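You operate a simulated robot arm through the tools that you are given. There is no shell and no other tool.

You run a simulated two-armed robot. Do the job below in one go: nothing can be reset, and whatever is moved stays where it is left.

## Task
Shut the glue station down: tank heater and stirrer off, gap knobs at 0, tank and tray lids shut.

Only the result counts: the job must be done as asked and must still hold three seconds after the hand-in. Knocking over, shifting, dropping, spilling or breaking anything else fails it. Lids that push on must go on centred and level and be pressed home; caps that screw on are set level and turned clockwise until they are tight.

## Robot
Two 7-joint arms with fingered hands on one trunk that stands fixed in place. Base frame: the origin is at the foot of the trunk, x ahead of it, y to its left, z up. Lengths are in mm, angles in rad, forces in N, time in s.
The left shoulder is at [26, 163, 1140], the right one opposite. Each reaches about 1215 mm from its shoulder. Payload 4 kg a hand.
The tool frame of a hand sits at the grasp point between the pads (the TCP): z along the fingers, y along the line on which they close. The tips reach 36 mm beyond it. The gripper opens to 124 mm; its body begins 42 mm behind the TCP. The gripper is a hand of 4 fingers: y runs from the thumb to the fingers, the wrist lies at [-15, -99, -189] in the tool frame, and closing takes about 1.5 s.
Orientation is that of the tool frame in the base frame, as [roll, pitch, yaw] about the fixed x, y, z axes, in that order (R = Rz(yaw) Ry(pitch) Rx(roll)). With the fingers straight down and the wrist toward the robot, the tool's x, y and z point along [0, 1, 0], [1, 0, 0] and [0, 0, -1] of the base frame.

## Interface
- The arms move only by the tool play_rows. It takes "left_series", "right_series" or both (then of equal length, played together; a hand with none holds still); each is a list of rows, each a list of 6 numbers: the shift along the base's x, y, z in units of 300 mm (1.0 is 300 mm), then the turn, a rotation vector about the base's x, y, z in units of 120 degrees (1.0 is 120 degrees). In form: [[tx, ty, tz, rx, ry, rz], ...]. A call has 1 to 20 rows; each row is the pose to reach, as a shift and turn from the pose commanded when the call began. "left_hand" and "right_hand" are, for a hand that has rows, the opening, from 0 (shut) to 1 (fully open), set as the call begins (left out, the last holds). A call with a number of a shift or a turn outside -1 to 1 is refused whole. A row lasts 0.2 s, in which the tool goes at most 50 mm and 0.15 rad; a call with a longer step from one row to the next is refused whole, and so is a gripper value outside its range. Where a pose cannot be reached the arm comes as near as it can. A force on the tool above 40 N (or 10 N above the force at the start of the call, whichever is more), or a blocked arm, ends the call early, and 0.2 s more pass. Each finger travels about 45 mm/s and halts on what it meets, pressing with about 32 N; the grip force reading is that of the motor and also rises with nothing between the fingers. The clock runs only during rows and for 0.2 s after the last one: add rows that repeat a pose to give the fingers time. The reply holds the time, the measured pose of the TCP, the force on the tool along the base axes, the opening and the grip force, in the units named above and with some noise, with the torque about the TCP (base axes, N m) and any sound that the robot's microphone picked up.
- Cameras (640 x 400 px; columns grow to the right, rows downward): "scene" is now at [116.4, 23.8, 1405.3]; the picture's right is [0.24, -0.97, -0.02], its down [-0.21, -0.03, -0.98] and it looks along [0.95, 0.24, -0.21] (base axes); focal length 214 px, centre (320, 200). "left" rides on the left gripper at [-75, -86, -123] in its tool frame; the picture's right is [-0.70, -0.34, 0.63], its down [0.64, -0.68, 0.35] and it looks along [0.32, 0.65, 0.69] (tool axes); focal length 275 px, centre (320, 200). "right" rides on the right gripper at [75, -86, -123] in its tool frame; the picture's right is [-0.70, 0.34, -0.63], its down [-0.65, -0.68, 0.35] and it looks along [-0.31, 0.65, 0.69] (tool axes); focal length 275 px, centre (320, 200). There is no depth. A picture from a camera that has moved, and an enlarged one, comes with that camera's place and axes in the base frame and with its lens.
- get_image(camera): a new picture of that camera. No time passes.
- move_column(by): moves the trunk up (or, below 0, down) by that many mm; the arms and the scene camera ride with it, the base frame stays. It gives what a move gives, with no picture.
- finger_targets(index, middle, ring, thumb_bend, thumb_turn, hand): sets how far each is bent, from 0 (flat) to 1 (curled in); at 0.3 the hand is open as for a grip, at 0.7 the pads meet at the TCP. One left out holds its place. A second passes; each finger stops where it meets its share of the squeeze, and holds until it gets a number again. A gripper value or a shape takes the hand back. It gives what a move gives, with no picture; readings hold the bend of each and the force on the fingers (four entries, about 0 where the hand has none), thumb and palm. thumb_turn goes from beside the hand (0) to across from the fingers (1), as for a grip.
- grasp_type(shape, hand): the hand has 4 fingers and takes this shape, open, in about a second: jaw (thumb against the fingers, like two jaws); tri (thumb and two fingers); tip (a fingertip pinch); poke (one finger out to press); point (the index stretched); flat (the hand flat); cup (the hand cupped); fist (a fist). The gripper value then closes the fingers along that shape, each until it touches; the sizes above hold for jaw. It gives what a move gives, with no picture.
- head_to(pan, tilt): turns the head with the scene camera to pan (to the left, within 1.501 rad either way) and tilt (down, from -0.506 to 1.204), counted from straight ahead of the robot (the tilt from the chest, where the trunk bows). It gives what a move gives.
- enlarge(camera, box): a new picture of the part [left, top, right, bottom] of that camera's present view, enlarged. No time passes.
- sign_off(): hands the job in; it is judged then, once.

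Nothing tells you positions but the pictures and the camera data. Unless the task says otherwise, let go and move clear before handing in.

The tools are called after ">>>" as a command line: name --argument value ..., lists and objects as JSON in quotes. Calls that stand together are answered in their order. play_rows: Moves the arms, as the interface text tells. Its arguments: {"type":"object","properties":{"left_series":{"type":"array"},"left_hand":{"type":"number"},"right_series":{"type":"array"},"right_hand":{"type":"number"}},"required":[]} The other tools are called the same way: move_column (by) moves the trunk up or down; grasp_type (shape, hand) gives the hand a shape; finger_targets (index, middle, ring, thumb_bend, thumb_turn, hand) moves the fingers one by one; head_to (pan, tilt) turns the head that bears the scene camera; get_image (camera) takes a picture; enlarge (camera, box) takes an enlarged picture of a part of a camera's view; sign_off () hands the job in.

At the start:

```text
time: 0.0
left_ee_pos: [508.6, 560.7, 1490.6]
left_orientation: [-3.141, 0.0, 1.572]
left_force: [0.1, -0.2, 1.2]
left_ft_torque: [-0.02, 0.01, 0.04]
left_grip_width: 123.6
left_gripper_force: 0.1
left_shape: jaw
left_bend: [0.3, 0.3, 0.3, 0.3, 0.98]
left_finger forces: [0.1, 0.0, 0.0, 0.1, 0.0, 0.1]
right_ee_pos: [628.2, -67.3, 1442.1]
right_orientation: [-3.141, 0.0, 1.568]
right_force: [-0.4, 0.0, -0.3]
right_ft_torque: [-0.02, -0.01, 0.01]
right_grip_width: 123.6
right_gripper_force: 0.1
right_shape: jaw
right_bend: [0.3, 0.3, 0.3, 0.3, 0.98]
right_finger forces: [0.0, 0.1, 0.0, 0.1, 0.1, 0.0]
trunk travel left (down, up): [-300.0, 178.0]
head pan, tilt (commanded): [0.248, 0.138]
```

scene: 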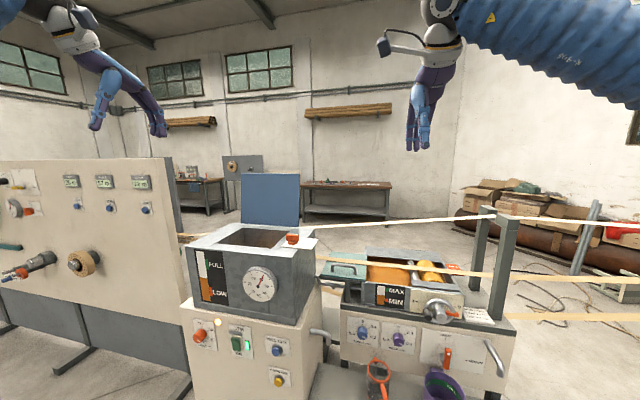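
right: 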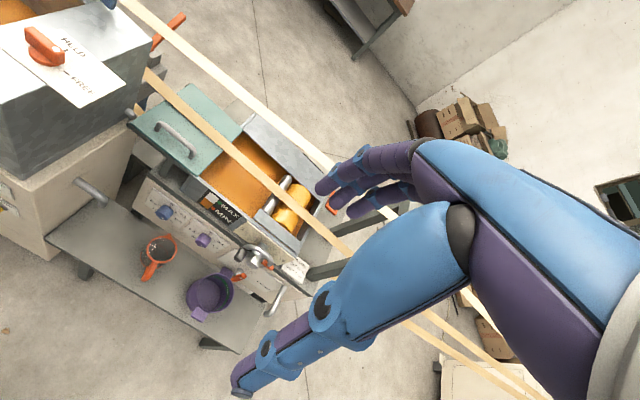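
left: 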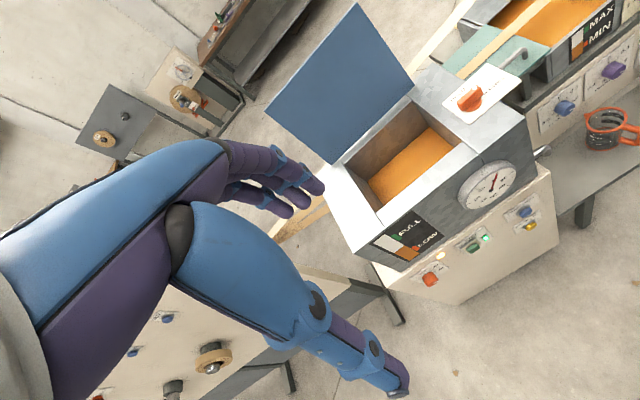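

I see a glue tank with an open blue lid, a control cabinet below it with a red knob, a green switch and buttons, and to the right a glue tray with a green sliding lid and two blue/purple knobs. I'll look closer at each before moving.

>>> enlarge --camera "scene" --box '[180, 300, 330, 400]'

>>> enlarge --camera "scene" --box '[180, 210, 330, 310]'

>>> enlarge --camera "scene" --box '[310, 230, 520, 370]'

>>> enlarge --camera "left" --box '[320, 60, 560, 300]'

>>> enlarge --camera "right" --box '[0, 0, 340, 330]'

```text
4.00 times, centred on (255, 350) of scene
camera zoom: at [116.4, 23.8, 1405.3], right [0.24, -0.97, -0.02], down [-0.21, -0.03, -0.98], along [0.95, 0.24, -0.21], focal length 858 px, centre (580, -400)
```

zoom: 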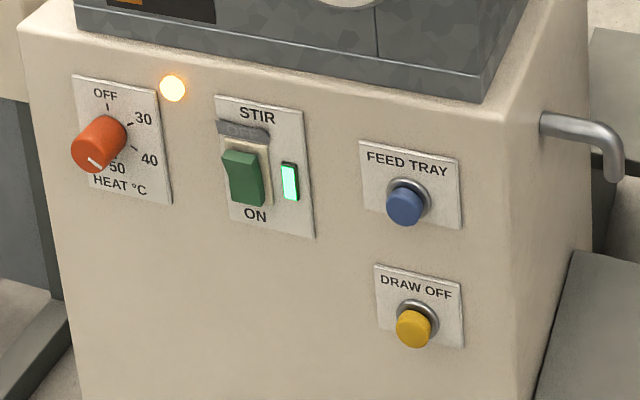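

```text
4.00 times, centred on (255, 260) of scene
camera zoom: at [116.4, 23.8, 1405.3], right [0.24, -0.97, -0.02], down [-0.21, -0.03, -0.98], along [0.95, 0.24, -0.21], focal length 858 px, centre (580, -40)
```

zoom: 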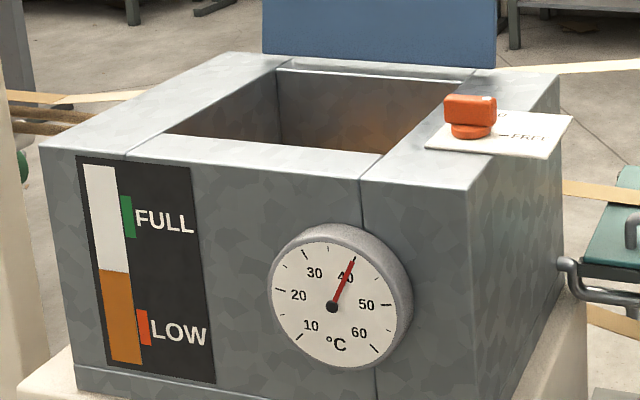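

```text
2.86 times, centred on (415, 300) of scene
camera zoom: at [116.4, 23.8, 1405.3], right [0.24, -0.97, -0.02], down [-0.21, -0.03, -0.98], along [0.95, 0.24, -0.21], focal length 613 px, centre (49, -86)
```

zoom: 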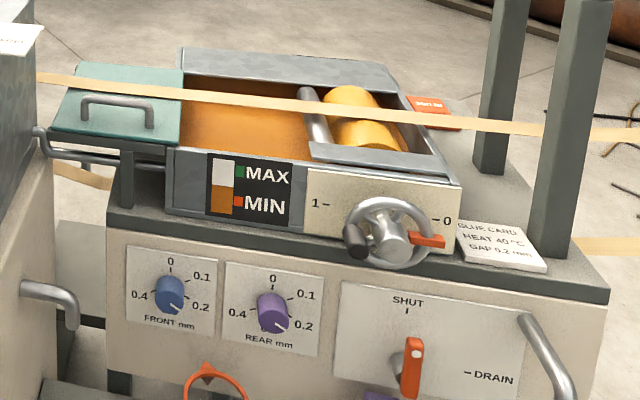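

```text
1.67 times, centred on (440, 180) of left
camera zoom: at [421.1, 485.8, 1612.8], right [-0.34, -0.7, -0.63], down [-0.68, 0.64, -0.35], along [0.65, 0.32, -0.69], focal length 459 px, centre (120, 233)
```

zoom: 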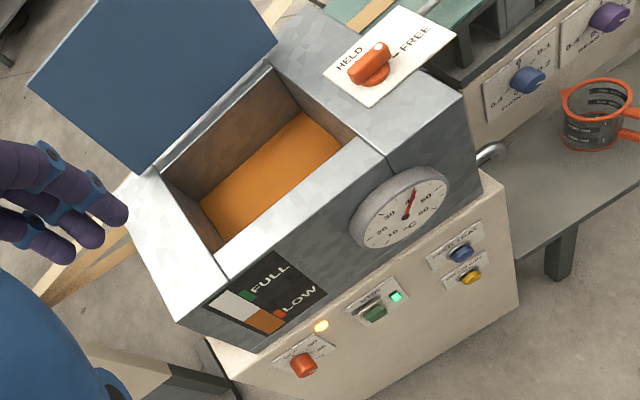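

```text
1.21 times, centred on (170, 165) of right
camera zoom: at [542.5, 9.3, 1564.4], right [0.34, -0.7, 0.63], down [-0.68, -0.64, -0.35], along [0.65, -0.32, -0.69], focal length 334 px, centre (502, 242)
```

zoom: 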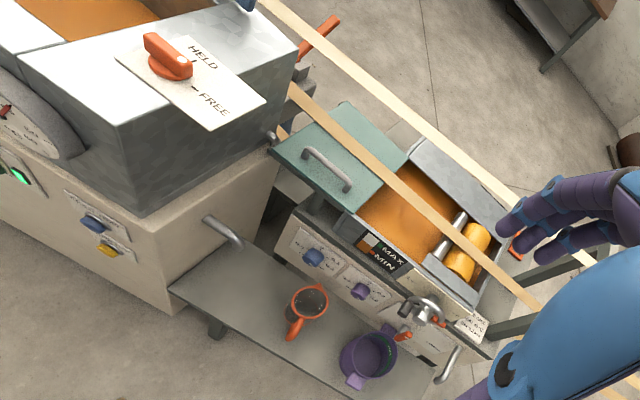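

I see the tank cabinet (HEAT knob near 50, STIR rocker on ON, lid catch at HELD) and the tray with its lid slid open and gap knobs near 0.2. I'll turn the head down for a better view of the panels.

>>> head_to --pan 0.35 --tilt 0.6

>>> get_image --camera "scene"

>>> enlarge --camera "scene" --box '[160, 120, 400, 300]'

>>> enlarge --camera "scene" --box '[360, 80, 640, 260]'

```text
time: 0.9
left_ee_pos: [508.4, 559.3, 1490.0]
left_orientation: [3.14, 0.0, 1.572]
left_force: [-0.8, -0.6, -1.3]
left_ft_torque: [-0.03, 0.01, -0.03]
left_grip_width: 123.7
left_gripper_force: 0.1
left_shape: jaw
left_bend: [0.3, 0.3, 0.3, 0.3, 0.98]
left_finger forces: [0.1, 0.1, 0.0, 0.0, 0.1, 0.0]
right_ee_pos: [628.5, -66.7, 1443.4]
right_orientation: [-3.141, -0.001, 1.569]
right_force: [0.6, 0.1, -0.8]
right_ft_torque: [0.02, 0.0, 0.02]
right_grip_width: 123.7
right_gripper_force: 0.0
right_shape: jaw
right_bend: [0.3, 0.3, 0.3, 0.3, 0.98]
right_finger forces: [0.1, 0.1, 0.0, 0.0, 0.0, 0.1]
trunk travel left (down, up): [-300.0, 178.0]
head pan, tilt (commanded): [0.351, 0.6]
```

```text
taken
camera scene: at [106.4, 31.5, 1363.3], right [0.34, -0.94, -0.03], down [-0.59, -0.19, -0.78], along [0.73, 0.28, -0.62], focal length 214 px, centre (320, 200)
```

scene: 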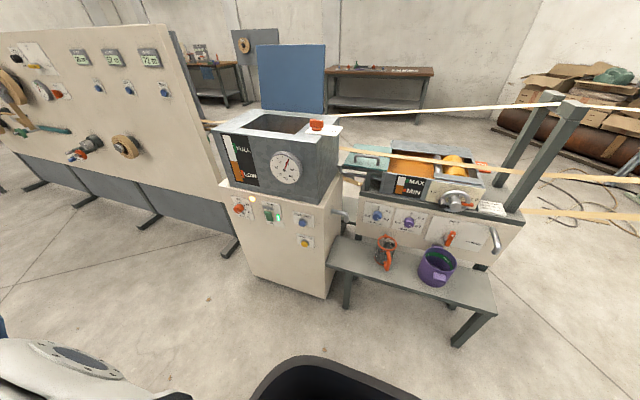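

```text
2.22 times, centred on (280, 210) of scene
camera zoom: at [106.4, 31.5, 1363.3], right [0.34, -0.94, -0.03], down [-0.59, -0.19, -0.78], along [0.73, 0.28, -0.62], focal length 477 px, centre (409, 178)
```

zoom: 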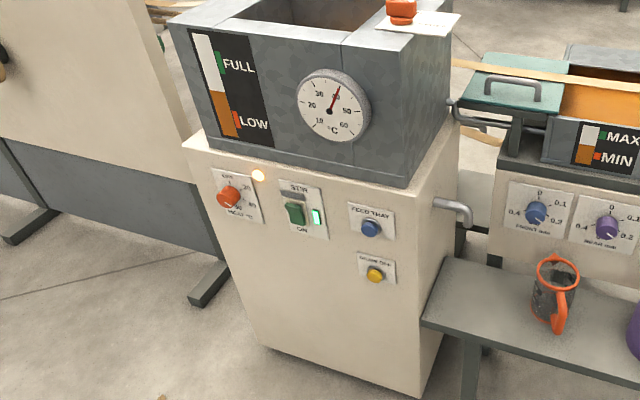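

```text
2.22 times, centred on (500, 170) of scene
camera zoom: at [106.4, 31.5, 1363.3], right [0.34, -0.94, -0.03], down [-0.59, -0.19, -0.78], along [0.73, 0.28, -0.62], focal length 477 px, centre (-80, 267)
```

zoom: 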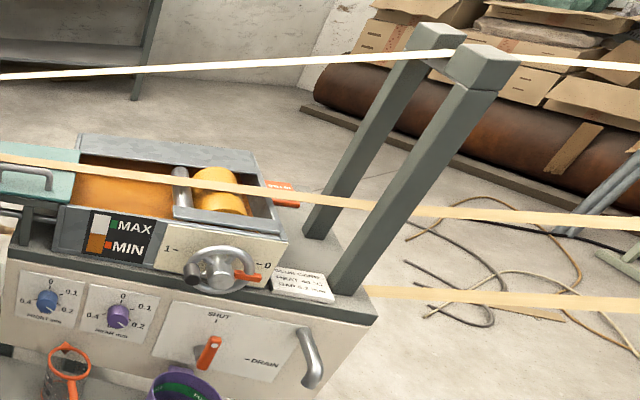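

The cabinet front seems to be a plane facing me at about x=748, and the tray panel at about x=935. I'll zoom in hard on each control to read their settings.

>>> enlarge --camera "scene" --box '[220, 180, 290, 230]'

>>> enlarge --camera "scene" --box '[350, 195, 440, 245]'

>>> enlarge --camera "scene" --box '[210, 100, 350, 190]'

>>> enlarge --camera "scene" --box '[330, 135, 430, 205]'

>>> enlarge --camera "right" --box '[0, 10, 130, 110]'

>>> enlarge --camera "right" --box '[120, 80, 360, 240]'

>>> enlarge --camera "left" --box '[300, 50, 540, 230]'

```text
8.00 times, centred on (255, 205) of scene
camera zoom: at [106.4, 31.5, 1363.3], right [0.34, -0.94, -0.03], down [-0.59, -0.19, -0.78], along [0.73, 0.28, -0.62], focal length 1716 px, centre (840, 160)
```

zoom: 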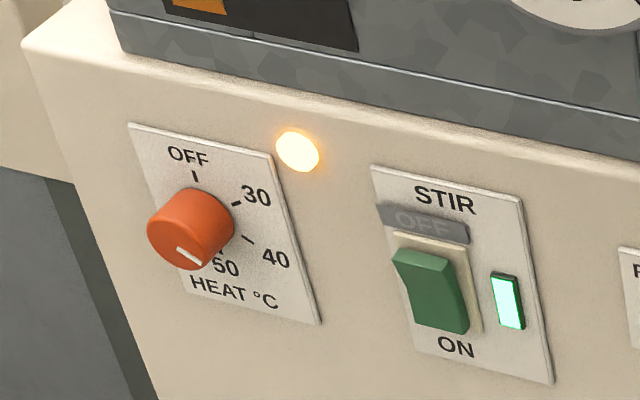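

```text
7.11 times, centred on (395, 220) of scene
camera zoom: at [106.4, 31.5, 1363.3], right [0.34, -0.94, -0.03], down [-0.59, -0.19, -0.78], along [0.73, 0.28, -0.62], focal length 1525 px, centre (-213, 58)
```

zoom: 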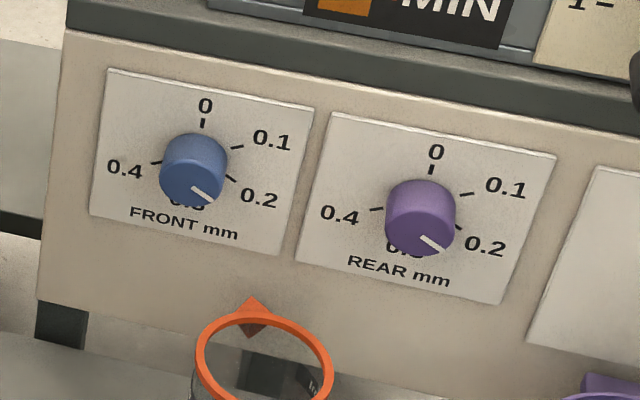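

```text
4.44 times, centred on (280, 145) of scene
camera zoom: at [106.4, 31.5, 1363.3], right [0.34, -0.94, -0.03], down [-0.59, -0.19, -0.78], along [0.73, 0.28, -0.62], focal length 953 px, centre (498, 444)
```

zoom: 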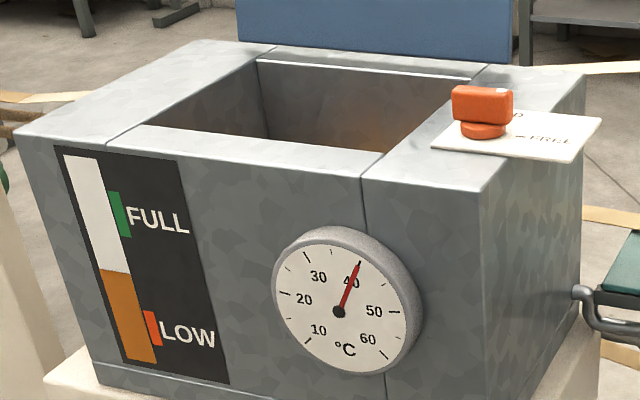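

```text
5.71 times, centred on (380, 170) of scene
camera zoom: at [106.4, 31.5, 1363.3], right [0.34, -0.94, -0.03], down [-0.59, -0.19, -0.78], along [0.73, 0.28, -0.62], focal length 1226 px, centre (-23, 371)
```

zoom: 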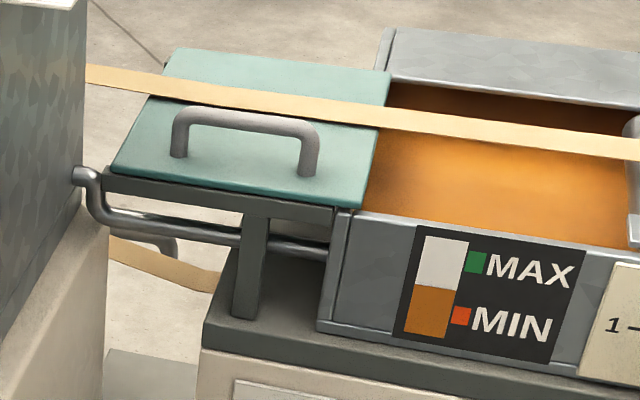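

```text
4.00 times, centred on (65, 60) of right
camera zoom: at [542.5, 9.3, 1564.3], right [0.34, -0.7, 0.63], down [-0.68, -0.64, -0.35], along [0.65, -0.32, -0.69], focal length 1101 px, centre (1340, 760)
```

zoom: 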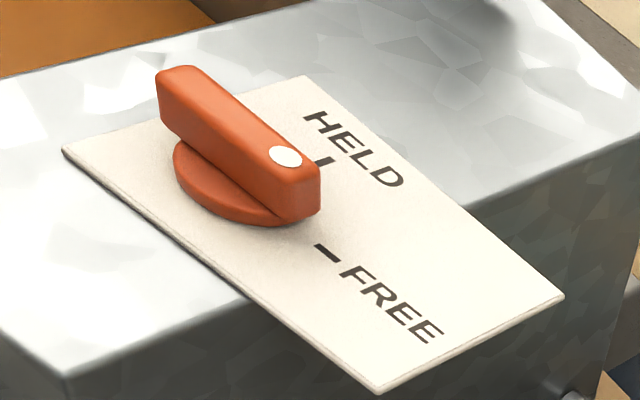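

```text
2.50 times, centred on (240, 160) of right
camera zoom: at [542.5, 9.3, 1564.3], right [0.34, -0.7, 0.63], down [-0.68, -0.64, -0.35], along [0.65, -0.32, -0.69], focal length 688 px, centre (520, 300)
```

zoom: 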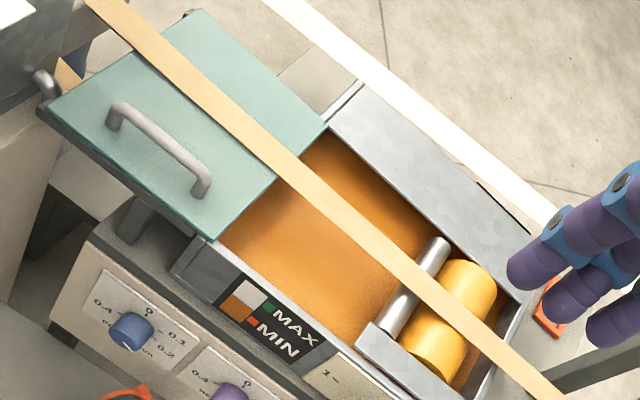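

```text
2.22 times, centred on (420, 140) of left
camera zoom: at [421.1, 485.7, 1612.8], right [-0.34, -0.7, -0.63], down [-0.68, 0.64, -0.35], along [0.65, 0.32, -0.69], focal length 612 px, centre (98, 333)
```

zoom: 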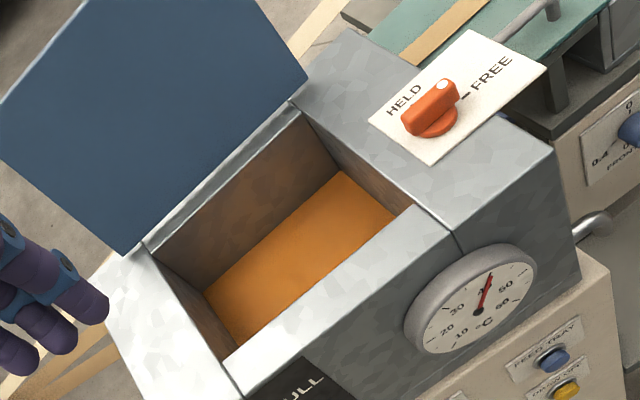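

HEAT points near 50, STIR is on, both gap knobs sit near 0.2, and the lid catch's dot seems to point at FREE already. I'll lower the trunk to work at the panels and swing the left hand to point forward in front of the HEAT knob.

>>> move_column --by -200

>>> head_to --pan 0.5 --tilt 0.5

>>> get_image --camera "scene"

>>> enlarge --camera "scene" --box '[270, 160, 370, 230]'

```text
time: 3.1
left_ee_pos: [506.3, 560.8, 1291.9]
left_orientation: [3.14, 0.001, 1.571]
left_force: [0.0, 0.3, -0.1]
left_ft_torque: [0.02, -0.04, -0.02]
left_grip_width: 123.6
left_gripper_force: 0.1
left_shape: jaw
left_bend: [0.3, 0.3, 0.3, 0.3, 0.98]
left_finger forces: [0.1, 0.0, 0.0, 0.1, 0.0, 0.0]
right_ee_pos: [627.5, -66.8, 1243.4]
right_orientation: [3.14, -0.001, 1.57]
right_force: [-0.3, 0.3, -0.1]
right_ft_torque: [0.0, 0.0, 0.02]
right_grip_width: 123.4
right_gripper_force: 0.1
right_shape: jaw
right_bend: [0.3, 0.3, 0.3, 0.3, 0.98]
right_finger forces: [0.0, 0.0, 0.0, 0.0, 0.1, 0.1]
trunk travel left (down, up): [-100.0, 378.0]
head pan, tilt (commanded): [0.351, 0.6]
```

```text
time: 3.8
left_ee_pos: [508.0, 560.8, 1290.3]
left_orientation: [-3.141, 0.0, 1.57]
left_force: [0.2, 0.6, -0.7]
left_ft_torque: [-0.04, 0.01, 0.0]
left_grip_width: 123.9
left_gripper_force: 0.0
left_shape: jaw
left_bend: [0.3, 0.3, 0.3, 0.3, 0.98]
left_finger forces: [0.1, 0.0, 0.0, 0.1, 0.1, 0.0]
right_ee_pos: [628.5, -65.9, 1241.5]
right_orientation: [-3.14, -0.002, 1.57]
right_force: [0.7, 0.4, -0.4]
right_ft_torque: [-0.01, -0.02, 0.06]
right_grip_width: 123.7
right_gripper_force: 0.0
right_shape: jaw
right_bend: [0.3, 0.3, 0.3, 0.3, 0.98]
right_finger forces: [0.0, 0.1, 0.1, 0.0, 0.1, 0.1]
trunk travel left (down, up): [-100.0, 378.0]
head pan, tilt (commanded): [0.499, 0.499]
```

```text
taken
camera scene: at [212.8, 44.6, 1123.0], right [0.45, -0.88, -0.16], down [-0.69, -0.23, -0.69], along [0.57, 0.42, -0.71], focal length 214 px, centre (320, 200)
```

scene: 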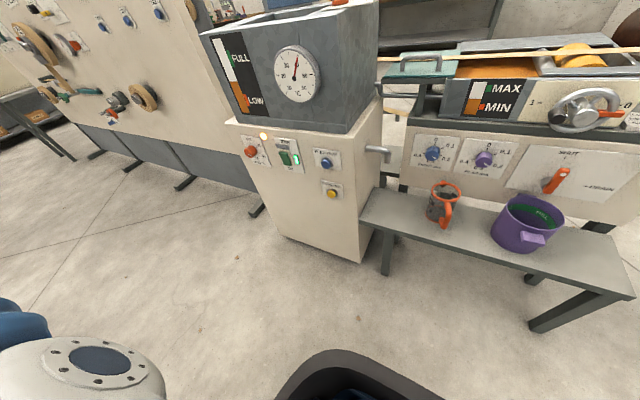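

```text
5.71 times, centred on (320, 195) of scene
camera zoom: at [212.8, 44.6, 1123.0], right [0.45, -0.88, -0.16], down [-0.69, -0.23, -0.69], along [0.57, 0.42, -0.71], focal length 1226 px, centre (320, 229)
```

zoom: 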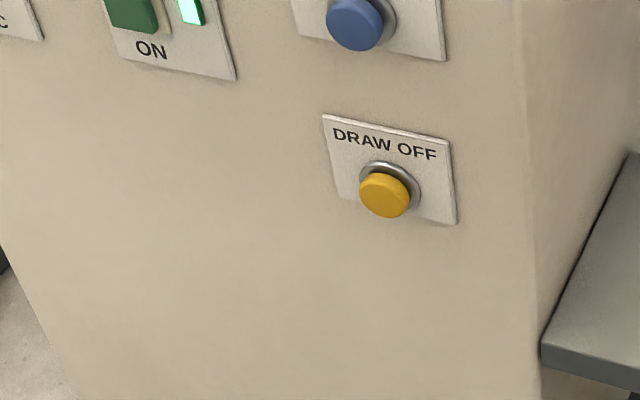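

The trunk bows as it lowers, which brings the shoulders forward; the panels are now in clear view. I'll raise the head a bit and look at the controls again.

>>> head_to --pan 0.5 --tilt 0.15

>>> get_image --camera "scene"

>>> enlarge --camera "scene" --box '[230, 190, 350, 270]'

>>> enlarge --camera "scene" --box '[390, 190, 530, 280]'

>>> get_image --camera "right"

>>> get_image --camera "left"

```text
time: 4.6
left_ee_pos: [507.9, 560.5, 1290.8]
left_orientation: [3.142, 0.001, 1.57]
left_force: [0.1, 0.4, -0.1]
left_ft_torque: [0.01, 0.04, 0.02]
left_grip_width: 123.7
left_gripper_force: 0.1
left_shape: jaw
left_bend: [0.3, 0.3, 0.3, 0.3, 0.98]
left_finger forces: [0.0, 0.0, 0.1, 0.0, 0.0, 0.0]
right_ee_pos: [628.3, -65.9, 1242.1]
right_orientation: [-3.139, 0.0, 1.567]
right_force: [-0.1, 0.0, 0.1]
right_ft_torque: [0.02, 0.02, 0.03]
right_grip_width: 123.5
right_gripper_force: 0.1
right_shape: jaw
right_bend: [0.3, 0.3, 0.3, 0.3, 0.98]
right_finger forces: [0.2, 0.0, 0.0, 0.0, 0.1, 0.0]
trunk travel left (down, up): [-100.0, 378.0]
head pan, tilt (commanded): [0.499, 0.15]
```

```text
taken
camera scene: at [225.0, 45.5, 1153.0], right [0.45, -0.88, -0.16], down [-0.45, -0.07, -0.89], along [0.77, 0.47, -0.43], focal length 214 px, centre (320, 200)
```

scene: 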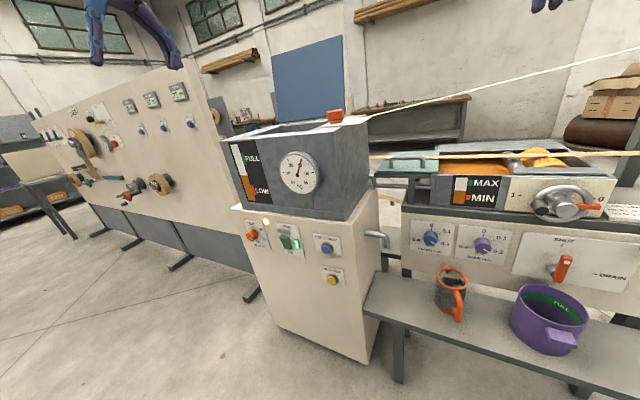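

```text
5.00 times, centred on (290, 230) of scene
camera zoom: at [225.0, 45.5, 1153.0], right [0.45, -0.88, -0.16], down [-0.45, -0.07, -0.89], along [0.77, 0.47, -0.43], focal length 1072 px, centre (470, 50)
```

zoom: 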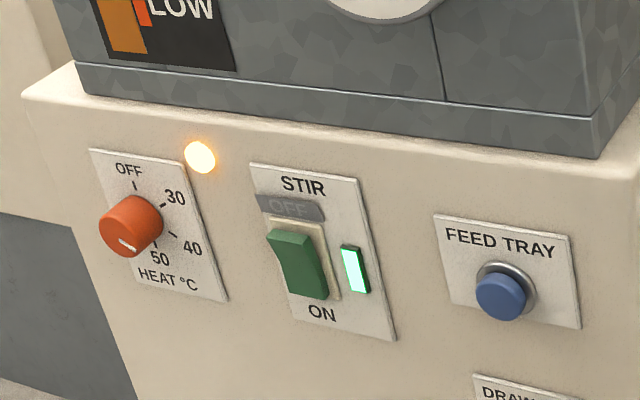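

```text
4.44 times, centred on (460, 235) of scene
camera zoom: at [225.0, 45.5, 1153.0], right [0.45, -0.88, -0.16], down [-0.45, -0.07, -0.89], along [0.77, 0.47, -0.43], focal length 953 px, centre (-302, 44)
```

zoom: 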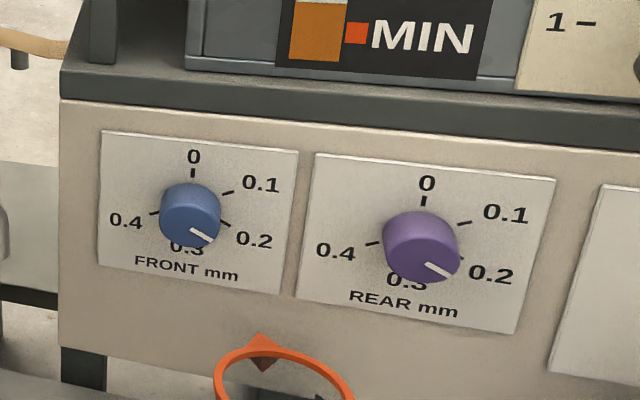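

```text
taken
camera right: at [542.7, 9.2, 1364.3], right [0.34, -0.7, 0.63], down [-0.68, -0.64, -0.35], along [0.65, -0.32, -0.69], focal length 275 px, centre (320, 200)
```

right: 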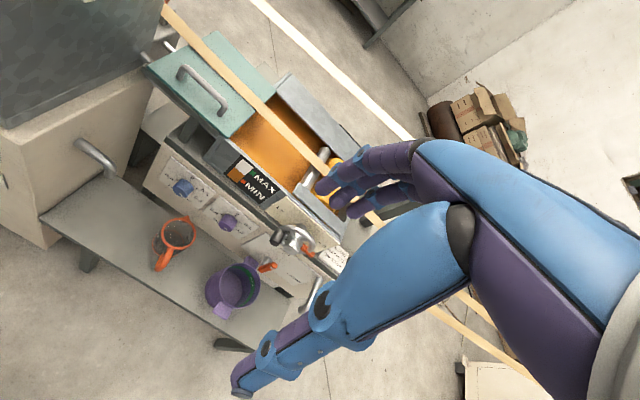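

```text
taken
camera left: at [421.2, 485.7, 1412.8], right [-0.34, -0.7, -0.63], down [-0.68, 0.64, -0.35], along [0.65, 0.32, -0.69], focal length 275 px, centre (320, 200)
```

left: 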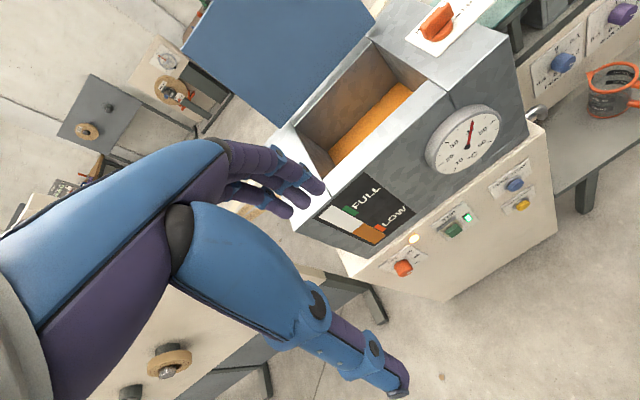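

The HEAT knob is near [708, 695, 682] and STIR near [740, 538, 673]. I'll rotate the left hand so the fingers point forward while lowering it in front of the cabinet.

>>> play_rows --left_series '[[-0.0078, 0.0361, -0.0806, 0, -0.0625, 0], [-0.0156, 0.0722, -0.1611, 0, -0.125, 0], [-0.0233, 0.1083, -0.2417, 0, -0.1875, 0], [-0.0311, 0.1444, -0.3222, 0, -0.25, 0], [-0.0389, 0.1806, -0.4028, 0, -0.3125, 0], [-0.0467, 0.2167, -0.4833, 0, -0.375, 0], [-0.0544, 0.2528, -0.5639, 0, -0.4375, 0], [-0.0622, 0.2889, -0.6444, 0, -0.5, 0], [-0.07, 0.325, -0.725, 0, -0.5625, 0], [-0.0778, 0.3611, -0.8056, 0, -0.625, 0], [-0.0856, 0.3972, -0.8861, 0, -0.6875, 0], [-0.0933, 0.4333, -0.9667, 0, -0.75, 0], [-0.0933, 0.4333, -0.9667, 0, -0.75, 0], [-0.0933, 0.4333, -0.9667, 0, -0.75, 0]]'

>>> get_image --camera "scene"

>>> get_image --camera "left"

```text
time: 7.6
left_ee_pos: [479.8, 691.4, 999.4]
left_orientation: [1.569, 0.003, 1.571]
left_force: [-0.4, 0.2, -1.1]
left_ft_torque: [0.01, 0.02, 0.03]
left_grip_width: 123.9
left_gripper_force: 0.0
left_shape: jaw
left_bend: [0.3, 0.3, 0.3, 0.3, 0.98]
left_finger forces: [0.1, 0.0, 0.1, 0.0, 0.0, 0.0]
right_ee_pos: [629.7, -65.9, 1242.5]
right_orientation: [-3.14, 0.001, 1.569]
right_force: [0.1, -0.8, 0.6]
right_ft_torque: [0.01, 0.0, 0.02]
right_grip_width: 123.5
right_gripper_force: 0.1
right_shape: jaw
right_bend: [0.3, 0.3, 0.3, 0.3, 0.98]
right_finger forces: [0.0, 0.0, 0.1, 0.1, 0.1, 0.1]
trunk travel left (down, up): [-100.0, 378.0]
head pan, tilt (commanded): [0.499, 0.15]
```

```text
taken
camera scene: at [225.0, 45.4, 1153.1], right [0.45, -0.88, -0.16], down [-0.45, -0.07, -0.89], along [0.77, 0.47, -0.43], focal length 214 px, centre (320, 200)
```

scene: 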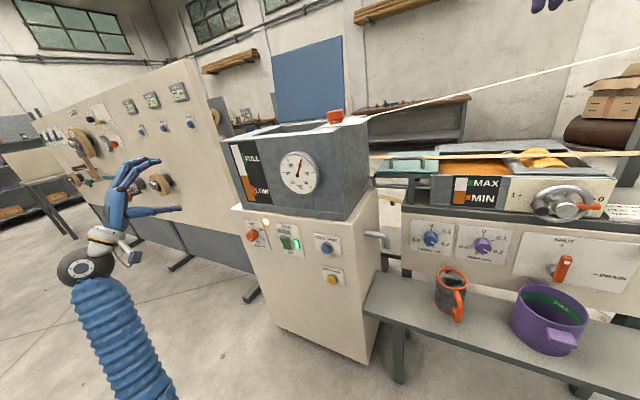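

```text
taken
camera left: at [356.6, 615.6, 914.2], right [0.63, -0.7, -0.34], down [0.35, 0.64, -0.68], along [0.69, 0.32, 0.65], focal length 275 px, centre (320, 200)
```

left: 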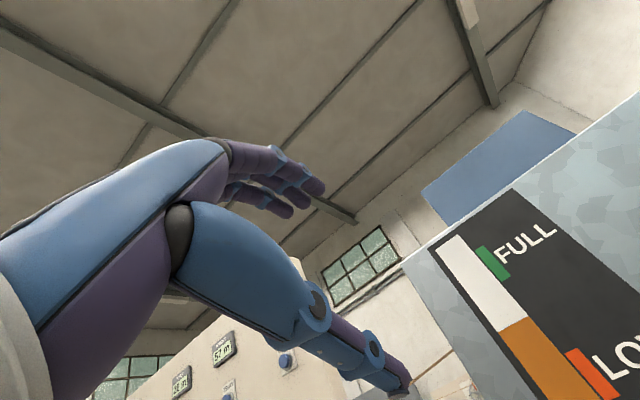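

The hand is forward-facing now at z≈1000, without trouble. I'll lower it to the knob's height and look with the hand camera.

>>> play_rows --left_series '[[0.025, 0, -0.125, 0, 0, 0], [0.05, 0, -0.25, 0, 0, 0], [0.075, 0, -0.375, 0, 0, 0], [0.1, 0, -0.5, 0, 0, 0], [0.125, 0, -0.625, 0, 0, 0], [0.15, 0, -0.75, 0, 0, 0], [0.175, 0, -0.875, 0, 0, 0], [0.2, 0, -1.0, 0, 0, 0], [0.2, 0, -1.0, 0, 0, 0], [0.2, 0, -1.0, 0, 0, 0]]'

>>> get_image --camera "left"

>>> get_image --camera "scene"

>>> enlarge --camera "scene" --box '[160, 180, 320, 280]'

```text
time: 9.8
left_ee_pos: [539.5, 689.7, 700.2]
left_orientation: [1.571, -0.001, 1.569]
left_force: [0.0, 0.4, 0.0]
left_ft_torque: [0.02, -0.01, 0.03]
left_grip_width: 123.7
left_gripper_force: 0.0
left_shape: jaw
left_bend: [0.3, 0.3, 0.3, 0.3, 0.98]
left_finger forces: [0.1, 0.0, 0.0, 0.1, 0.1, 0.0]
right_ee_pos: [630.3, -66.4, 1242.9]
right_orientation: [3.141, 0.0, 1.57]
right_force: [0.6, 0.6, -0.8]
right_ft_torque: [0.03, -0.01, 0.02]
right_grip_width: 123.5
right_gripper_force: 0.0
right_shape: jaw
right_bend: [0.3, 0.3, 0.3, 0.3, 0.98]
right_finger forces: [0.1, 0.0, 0.0, 0.0, 0.0, 0.0]
trunk travel left (down, up): [-100.0, 378.0]
head pan, tilt (commanded): [0.499, 0.15]
```

```text
taken
camera left: at [416.0, 615.9, 614.3], right [0.63, -0.7, -0.34], down [0.35, 0.64, -0.68], along [0.69, 0.32, 0.65], focal length 275 px, centre (320, 200)
```

left: 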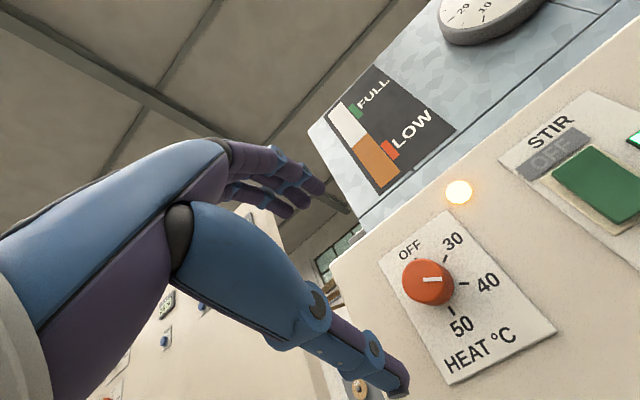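

```text
taken
camera scene: at [225.0, 45.3, 1153.1], right [0.45, -0.88, -0.16], down [-0.45, -0.07, -0.89], along [0.77, 0.47, -0.43], focal length 214 px, centre (320, 200)
```

scene: 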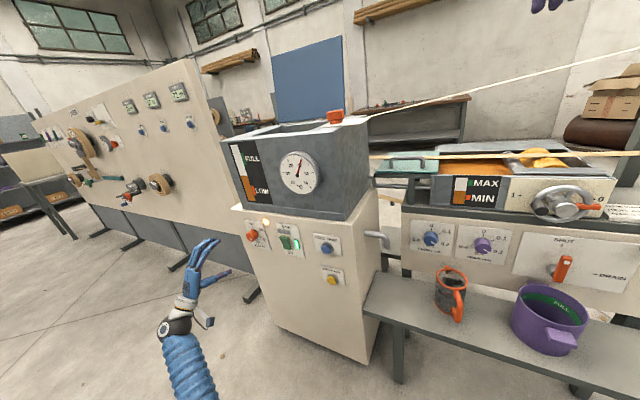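

```text
4.00 times, centred on (240, 230) of scene
camera zoom: at [225.0, 45.3, 1153.1], right [0.45, -0.88, -0.16], down [-0.45, -0.07, -0.89], along [0.77, 0.47, -0.43], focal length 858 px, centre (640, 80)
```

zoom: 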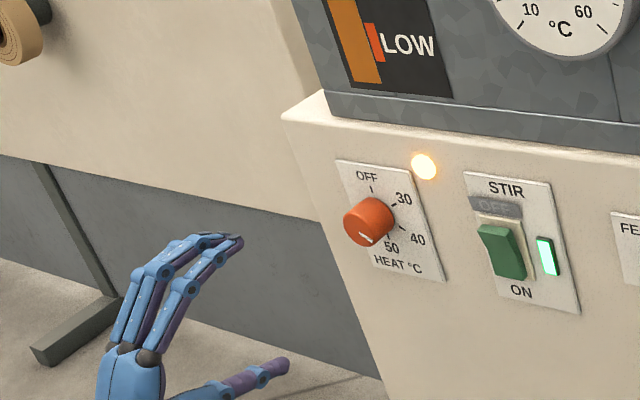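

The hand camera now sees HEAT and STIR well. I'll zoom in to read the pointer angles and find exact positions.

>>> enlarge --camera "left" --box '[370, 190, 570, 390]'

>>> enlarge --camera "left" --box '[480, 80, 640, 240]'

```text
2.00 times, centred on (470, 290) of left
camera zoom: at [416.0, 615.9, 614.3], right [0.63, -0.7, -0.34], down [0.35, 0.64, -0.68], along [0.69, 0.32, 0.65], focal length 551 px, centre (20, 20)
```

zoom: 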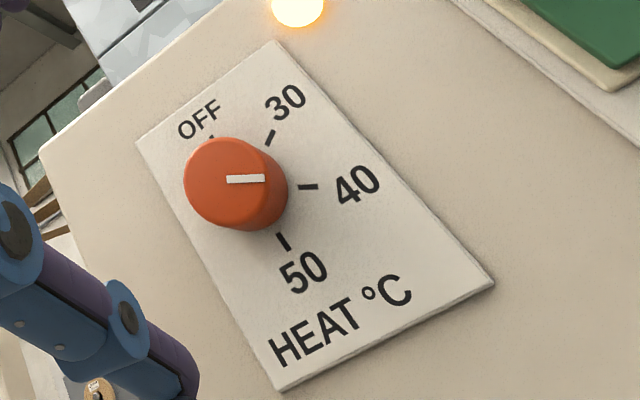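

```text
2.50 times, centred on (560, 160) of left
camera zoom: at [416.0, 615.9, 614.3], right [0.63, -0.7, -0.34], down [0.35, 0.64, -0.68], along [0.69, 0.32, 0.65], focal length 688 px, centre (-280, 300)
```

zoom: 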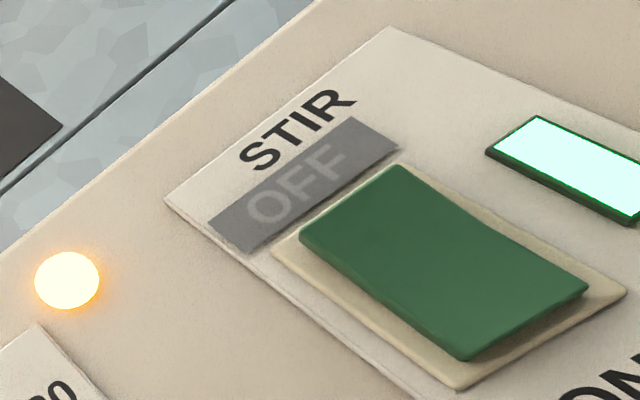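

HEAT knob axis triangulates to y≈680, z≈700, face at x≈687, plate at x≈717, pointer exactly on 40 with OFF 120° counter-clockwise. I'll bring the left hand just short of the knob, rolled +60° so that the turn back to OFF is centred on a comfortable posture.

>>> play_rows --left_series '[[0.04, -0.0042, 0, 0.0625, 0, 0], [0.08, -0.0083, 0, 0.125, 0, 0], [0.12, -0.0125, 0, 0.1875, 0, 0], [0.16, -0.0167, 0, 0.25, 0, 0], [0.2, -0.0208, 0, 0.3125, 0, 0], [0.24, -0.025, 0, 0.375, 0, 0], [0.28, -0.0292, 0, 0.4375, 0, 0], [0.32, -0.0333, 0, 0.5, 0, 0], [0.32, -0.0333, 0, 0.5, 0, 0], [0.32, -0.0333, 0, 0.5, 0, 0]]' --left_hand 0.8

>>> get_image --camera "left"

>>> enlarge --camera "scene" --box '[200, 190, 300, 260]'

```text
time: 12.0
left_ee_pos: [635.4, 679.9, 700.8]
left_orientation: [1.574, -1.047, 1.568]
left_force: [-0.4, -0.3, -0.4]
left_ft_torque: [0.01, -0.03, 0.02]
left_grip_width: 99.2
left_gripper_force: 0.2
left_shape: jaw
left_bend: [0.32, 0.35, 0.34, 0.0, 0.98]
left_finger forces: [0.0, 0.0, 0.1, 0.0, 0.1, 0.0]
right_ee_pos: [628.0, -65.9, 1241.9]
right_orientation: [-3.141, 0.0, 1.569]
right_force: [-0.2, 0.0, 0.6]
right_ft_torque: [-0.02, 0.0, 0.02]
right_grip_width: 123.5
right_gripper_force: 0.0
right_shape: jaw
right_bend: [0.3, 0.3, 0.3, 0.3, 0.98]
right_finger forces: [0.0, 0.0, 0.1, 0.0, 0.1, 0.1]
trunk travel left (down, up): [-100.0, 378.0]
head pan, tilt (commanded): [0.499, 0.15]
```

```text
taken
camera left: at [511.9, 717.7, 592.2], right [0.63, -0.06, -0.77], down [0.35, 0.91, 0.22], along [0.69, -0.41, 0.6], focal length 275 px, centre (320, 200)
```

left: 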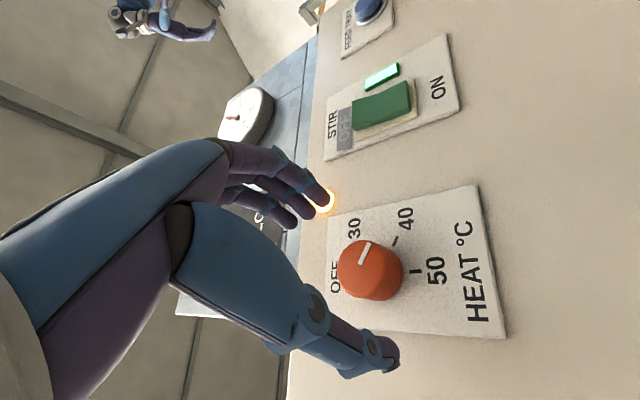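

```text
5.71 times, centred on (250, 225) of scene
camera zoom: at [225.0, 45.4, 1153.1], right [0.45, -0.88, -0.16], down [-0.45, -0.07, -0.89], along [0.77, 0.47, -0.43], focal length 1226 px, centre (720, 57)
```

zoom: 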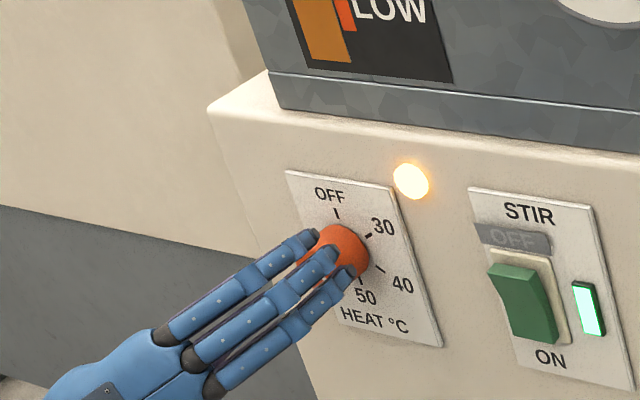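

The hand sits just short of the knob with the thumb on one side and the fingers on the other. I'll check centring with a zoom before going in.

>>> enlarge --camera "left" --box '[300, 170, 520, 350]'

```text
2.22 times, centred on (410, 260) of left
camera zoom: at [511.9, 717.7, 592.2], right [0.63, -0.06, -0.77], down [0.35, 0.91, 0.22], along [0.69, -0.41, 0.6], focal length 612 px, centre (120, 67)
```

zoom: 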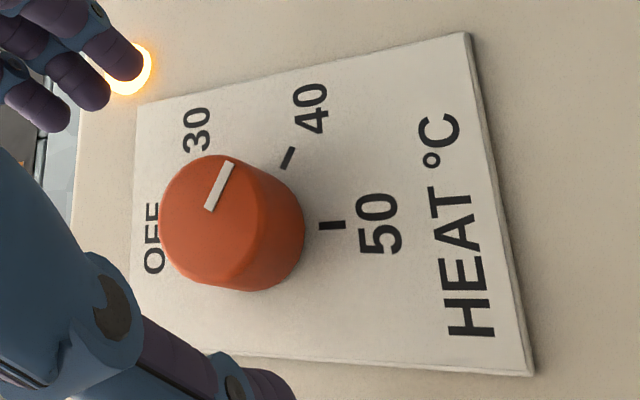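

The knob's face projects exactly where expected, so the hand is centred. I'll advance to surround the knob and close the fingers on it.

>>> play_rows --left_series '[[0.05, 0, 0, 0, 0, 0], [0.1, 0, 0, 0, 0, 0], [0.133, 0, 0, 0, 0, 0], [0.133, 0, 0, 0, 0, 0]]'

>>> play_rows --left_series '[[0, 0, 0, 0, 0, 0], [0, 0, 0, 0, 0, 0], [0, 0, 0, 0, 0, 0], [0, 0, 0, 0, 0, 0], [0, 0, 0, 0, 0, 0], [0, 0, 0, 0, 0, 0], [0, 0, 0, 0, 0, 0], [0, 0, 0, 0, 0, 0], [0, 0, 0, 0, 0, 0], [0, 0, 0, 0, 0, 0]]' --left_hand 0

>>> enlarge --camera "left" --box '[220, 150, 540, 390]'

>>> enlarge --camera "scene" --box '[200, 190, 300, 260]'

```text
time: 13.0
left_ee_pos: [675.1, 679.8, 700.6]
left_orientation: [1.572, -1.048, 1.569]
left_force: [0.8, -0.8, -0.5]
left_ft_torque: [0.01, -0.01, 0.04]
left_grip_width: 99.4
left_gripper_force: 0.0
left_shape: jaw
left_bend: [0.32, 0.35, 0.34, 0.0, 0.98]
left_finger forces: [0.0, 0.0, 0.1, 0.0, 0.1, 0.0]
right_ee_pos: [628.3, -65.6, 1241.5]
right_orientation: [-3.139, 0.0, 1.569]
right_force: [-0.2, 0.9, 0.3]
right_ft_torque: [-0.01, -0.01, -0.02]
right_grip_width: 123.9
right_gripper_force: 0.0
right_shape: jaw
right_bend: [0.3, 0.3, 0.3, 0.3, 0.98]
right_finger forces: [0.0, 0.1, 0.0, 0.1, 0.0, 0.1]
trunk travel left (down, up): [-100.0, 378.0]
head pan, tilt (commanded): [0.499, 0.15]
```

```text
time: 15.2
left_ee_pos: [674.5, 681.9, 699.3]
left_orientation: [1.573, -1.046, 1.567]
left_force: [-0.8, 12.7, -8.3]
left_ft_torque: [0.01, 0.02, 0.02]
left_grip_width: 63.7
left_gripper_force: 31.5
left_shape: jaw
left_bend: [0.51, 0.54, 0.55, 0.54, 0.99]
left_finger forces: [12.7, 5.4, 0.0, 0.1, 33.0, 0.1]
right_ee_pos: [629.9, -64.6, 1242.3]
right_orientation: [-3.139, 0.001, 1.571]
right_force: [0.3, 0.0, -0.2]
right_ft_torque: [0.02, 0.01, 0.0]
right_grip_width: 123.4
right_gripper_force: 0.0
right_shape: jaw
right_bend: [0.3, 0.3, 0.3, 0.3, 0.98]
right_finger forces: [0.0, 0.0, 0.0, 0.0, 0.1, 0.0]
trunk travel left (down, up): [-100.0, 378.0]
head pan, tilt (commanded): [0.499, 0.15]
```

```text
1.67 times, centred on (380, 270) of left
camera zoom: at [551.4, 718.3, 591.0], right [0.63, -0.06, -0.77], down [0.35, 0.91, 0.22], along [0.69, -0.4, 0.6], focal length 459 px, centre (220, 83)
```

zoom: 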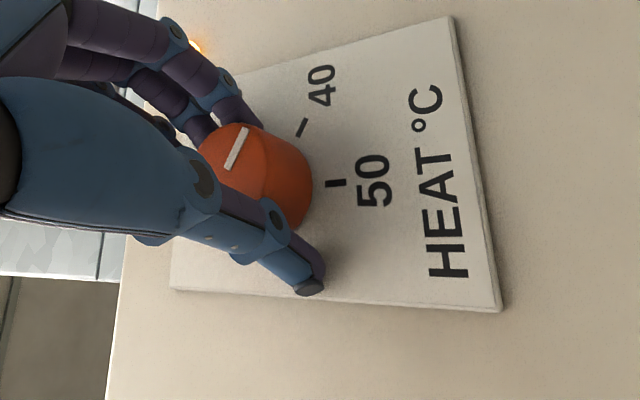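

```text
5.71 times, centred on (250, 225) of scene
camera zoom: at [225.4, 46.5, 1152.9], right [0.45, -0.88, -0.16], down [-0.45, -0.07, -0.89], along [0.77, 0.47, -0.43], focal length 1226 px, centre (720, 57)
```

zoom: 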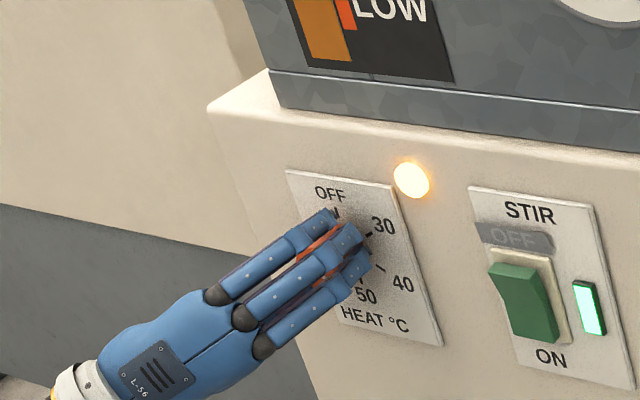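

The grip holds the knob between thumb and two fingers. I'll turn it counter-clockwise, first half the way, watching forces.

>>> play_rows --left_series '[[0, 0, 0, -0.0556, 0, 0], [0, 0, 0, -0.1111, 0, 0], [0, 0, 0, -0.1667, 0, 0], [0, 0, 0, -0.2222, 0, 0], [0, 0, 0, -0.2778, 0, 0], [0, 0, 0, -0.3333, 0, 0], [0, 0, 0, -0.3889, 0, 0], [0, 0, 0, -0.4444, 0, 0], [0, 0, 0, -0.5, 0, 0]]'

>>> enlarge --camera "left" --box '[220, 150, 540, 390]'

>>> enlarge --camera "scene" --box '[200, 190, 300, 260]'

```text
time: 17.2
left_ee_pos: [675.5, 680.7, 699.3]
left_orientation: [1.572, 0.002, 1.568]
left_force: [-11.5, -3.4, -19.9]
left_ft_torque: [0.04, 0.1, -0.08]
left_grip_width: 63.7
left_gripper_force: 31.8
left_shape: jaw
left_bend: [0.51, 0.54, 0.55, 0.54, 0.99]
left_finger forces: [12.4, 4.7, 0.0, 0.0, 36.9, 0.0]
right_ee_pos: [630.0, -64.7, 1242.1]
right_orientation: [-3.14, 0.0, 1.57]
right_force: [0.2, -1.2, 0.1]
right_ft_torque: [0.0, -0.02, 0.0]
right_grip_width: 123.4
right_gripper_force: 0.1
right_shape: jaw
right_bend: [0.3, 0.3, 0.3, 0.3, 0.98]
right_finger forces: [0.1, 0.1, 0.1, 0.0, 0.0, 0.0]
trunk travel left (down, up): [-100.0, 378.0]
head pan, tilt (commanded): [0.499, 0.15]
```

```text
1.67 times, centred on (380, 270) of left
camera zoom: at [552.1, 605.5, 613.2], right [0.63, -0.7, -0.34], down [0.35, 0.64, -0.68], along [0.69, 0.32, 0.65], focal length 459 px, centre (220, 83)
```

zoom: 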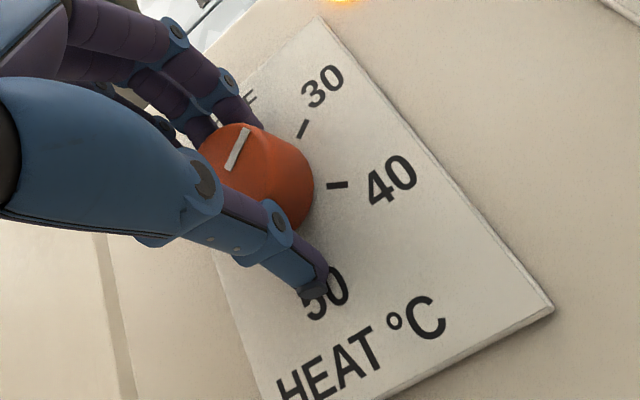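

```text
5.71 times, centred on (250, 225) of scene
camera zoom: at [225.7, 46.1, 1152.8], right [0.45, -0.88, -0.16], down [-0.45, -0.07, -0.89], along [0.77, 0.47, -0.43], focal length 1226 px, centre (720, 57)
```

zoom: 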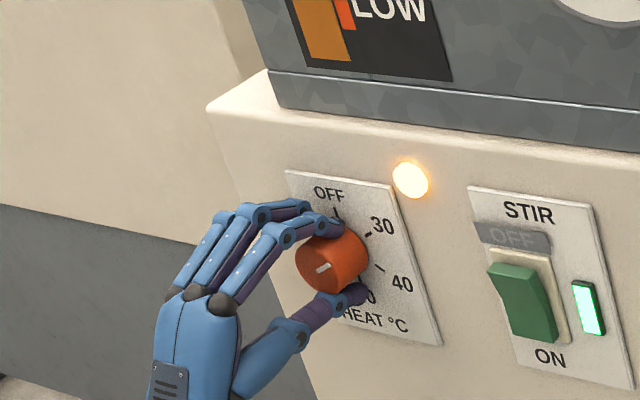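

The knob turned with the hand and now points at 30. I'll turn on the remaining 60° to OFF.

>>> play_rows --left_series '[[0, 0, 0, -0.0556, 0, 0], [0, 0, 0, -0.1111, 0, 0], [0, 0, 0, -0.1667, 0, 0], [0, 0, 0, -0.2222, 0, 0], [0, 0, 0, -0.2778, 0, 0], [0, 0, 0, -0.3333, 0, 0], [0, 0, 0, -0.3889, 0, 0], [0, 0, 0, -0.4444, 0, 0], [0, 0, 0, -0.5, 0, 0], [0, 0, 0, -0.5, 0, 0]]'

>>> enlarge --camera "left" --box '[220, 150, 540, 390]'

>>> enlarge --camera "scene" --box '[200, 190, 300, 260]'

```text
time: 19.4
left_ee_pos: [675.6, 679.6, 699.7]
left_orientation: [1.57, 1.049, 1.569]
left_force: [-9.1, -17.0, -11.3]
left_ft_torque: [-0.02, 0.1, -0.1]
left_grip_width: 63.4
left_gripper_force: 32.1
left_shape: jaw
left_bend: [0.52, 0.55, 0.55, 0.53, 1.0]
left_finger forces: [11.4, 4.9, 0.1, 0.0, 37.0, 0.0]
right_ee_pos: [628.8, -67.0, 1243.5]
right_orientation: [-3.14, 0.001, 1.57]
right_force: [-0.5, -0.1, -0.2]
right_ft_torque: [-0.02, 0.01, 0.0]
right_grip_width: 123.9
right_gripper_force: 0.1
right_shape: jaw
right_bend: [0.3, 0.3, 0.3, 0.3, 0.98]
right_finger forces: [0.1, 0.2, 0.0, 0.0, 0.1, 0.0]
trunk travel left (down, up): [-100.0, 378.0]
head pan, tilt (commanded): [0.499, 0.15]
```

```text
1.67 times, centred on (380, 270) of left
camera zoom: at [552.4, 568.0, 722.1], right [0.63, -0.64, 0.44], down [0.35, -0.27, -0.9], along [0.69, 0.72, 0.05], focal length 459 px, centre (220, 83)
```

zoom: 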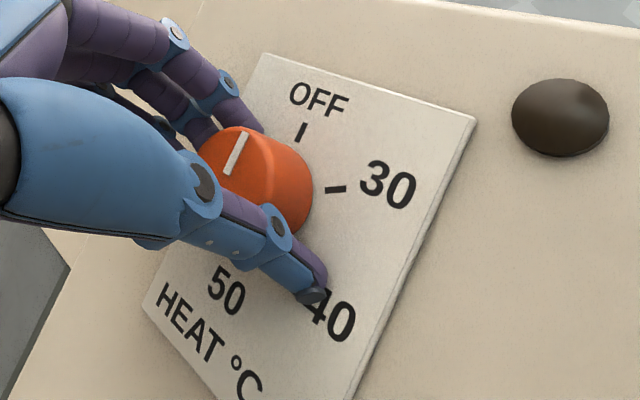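

```text
5.71 times, centred on (250, 225) of scene
camera zoom: at [225.2, 45.0, 1153.1], right [0.45, -0.88, -0.16], down [-0.45, -0.07, -0.89], along [0.77, 0.47, -0.43], focal length 1226 px, centre (720, 57)
```

zoom: 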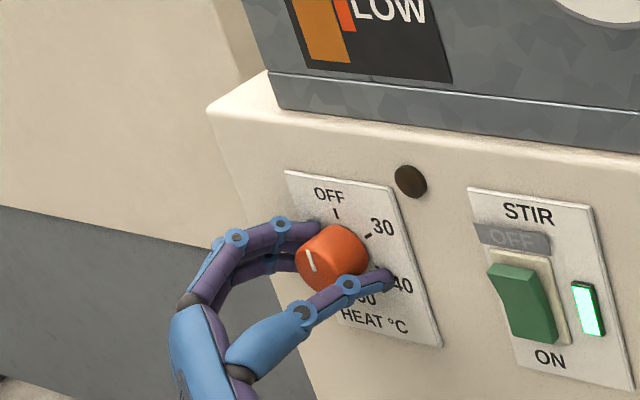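

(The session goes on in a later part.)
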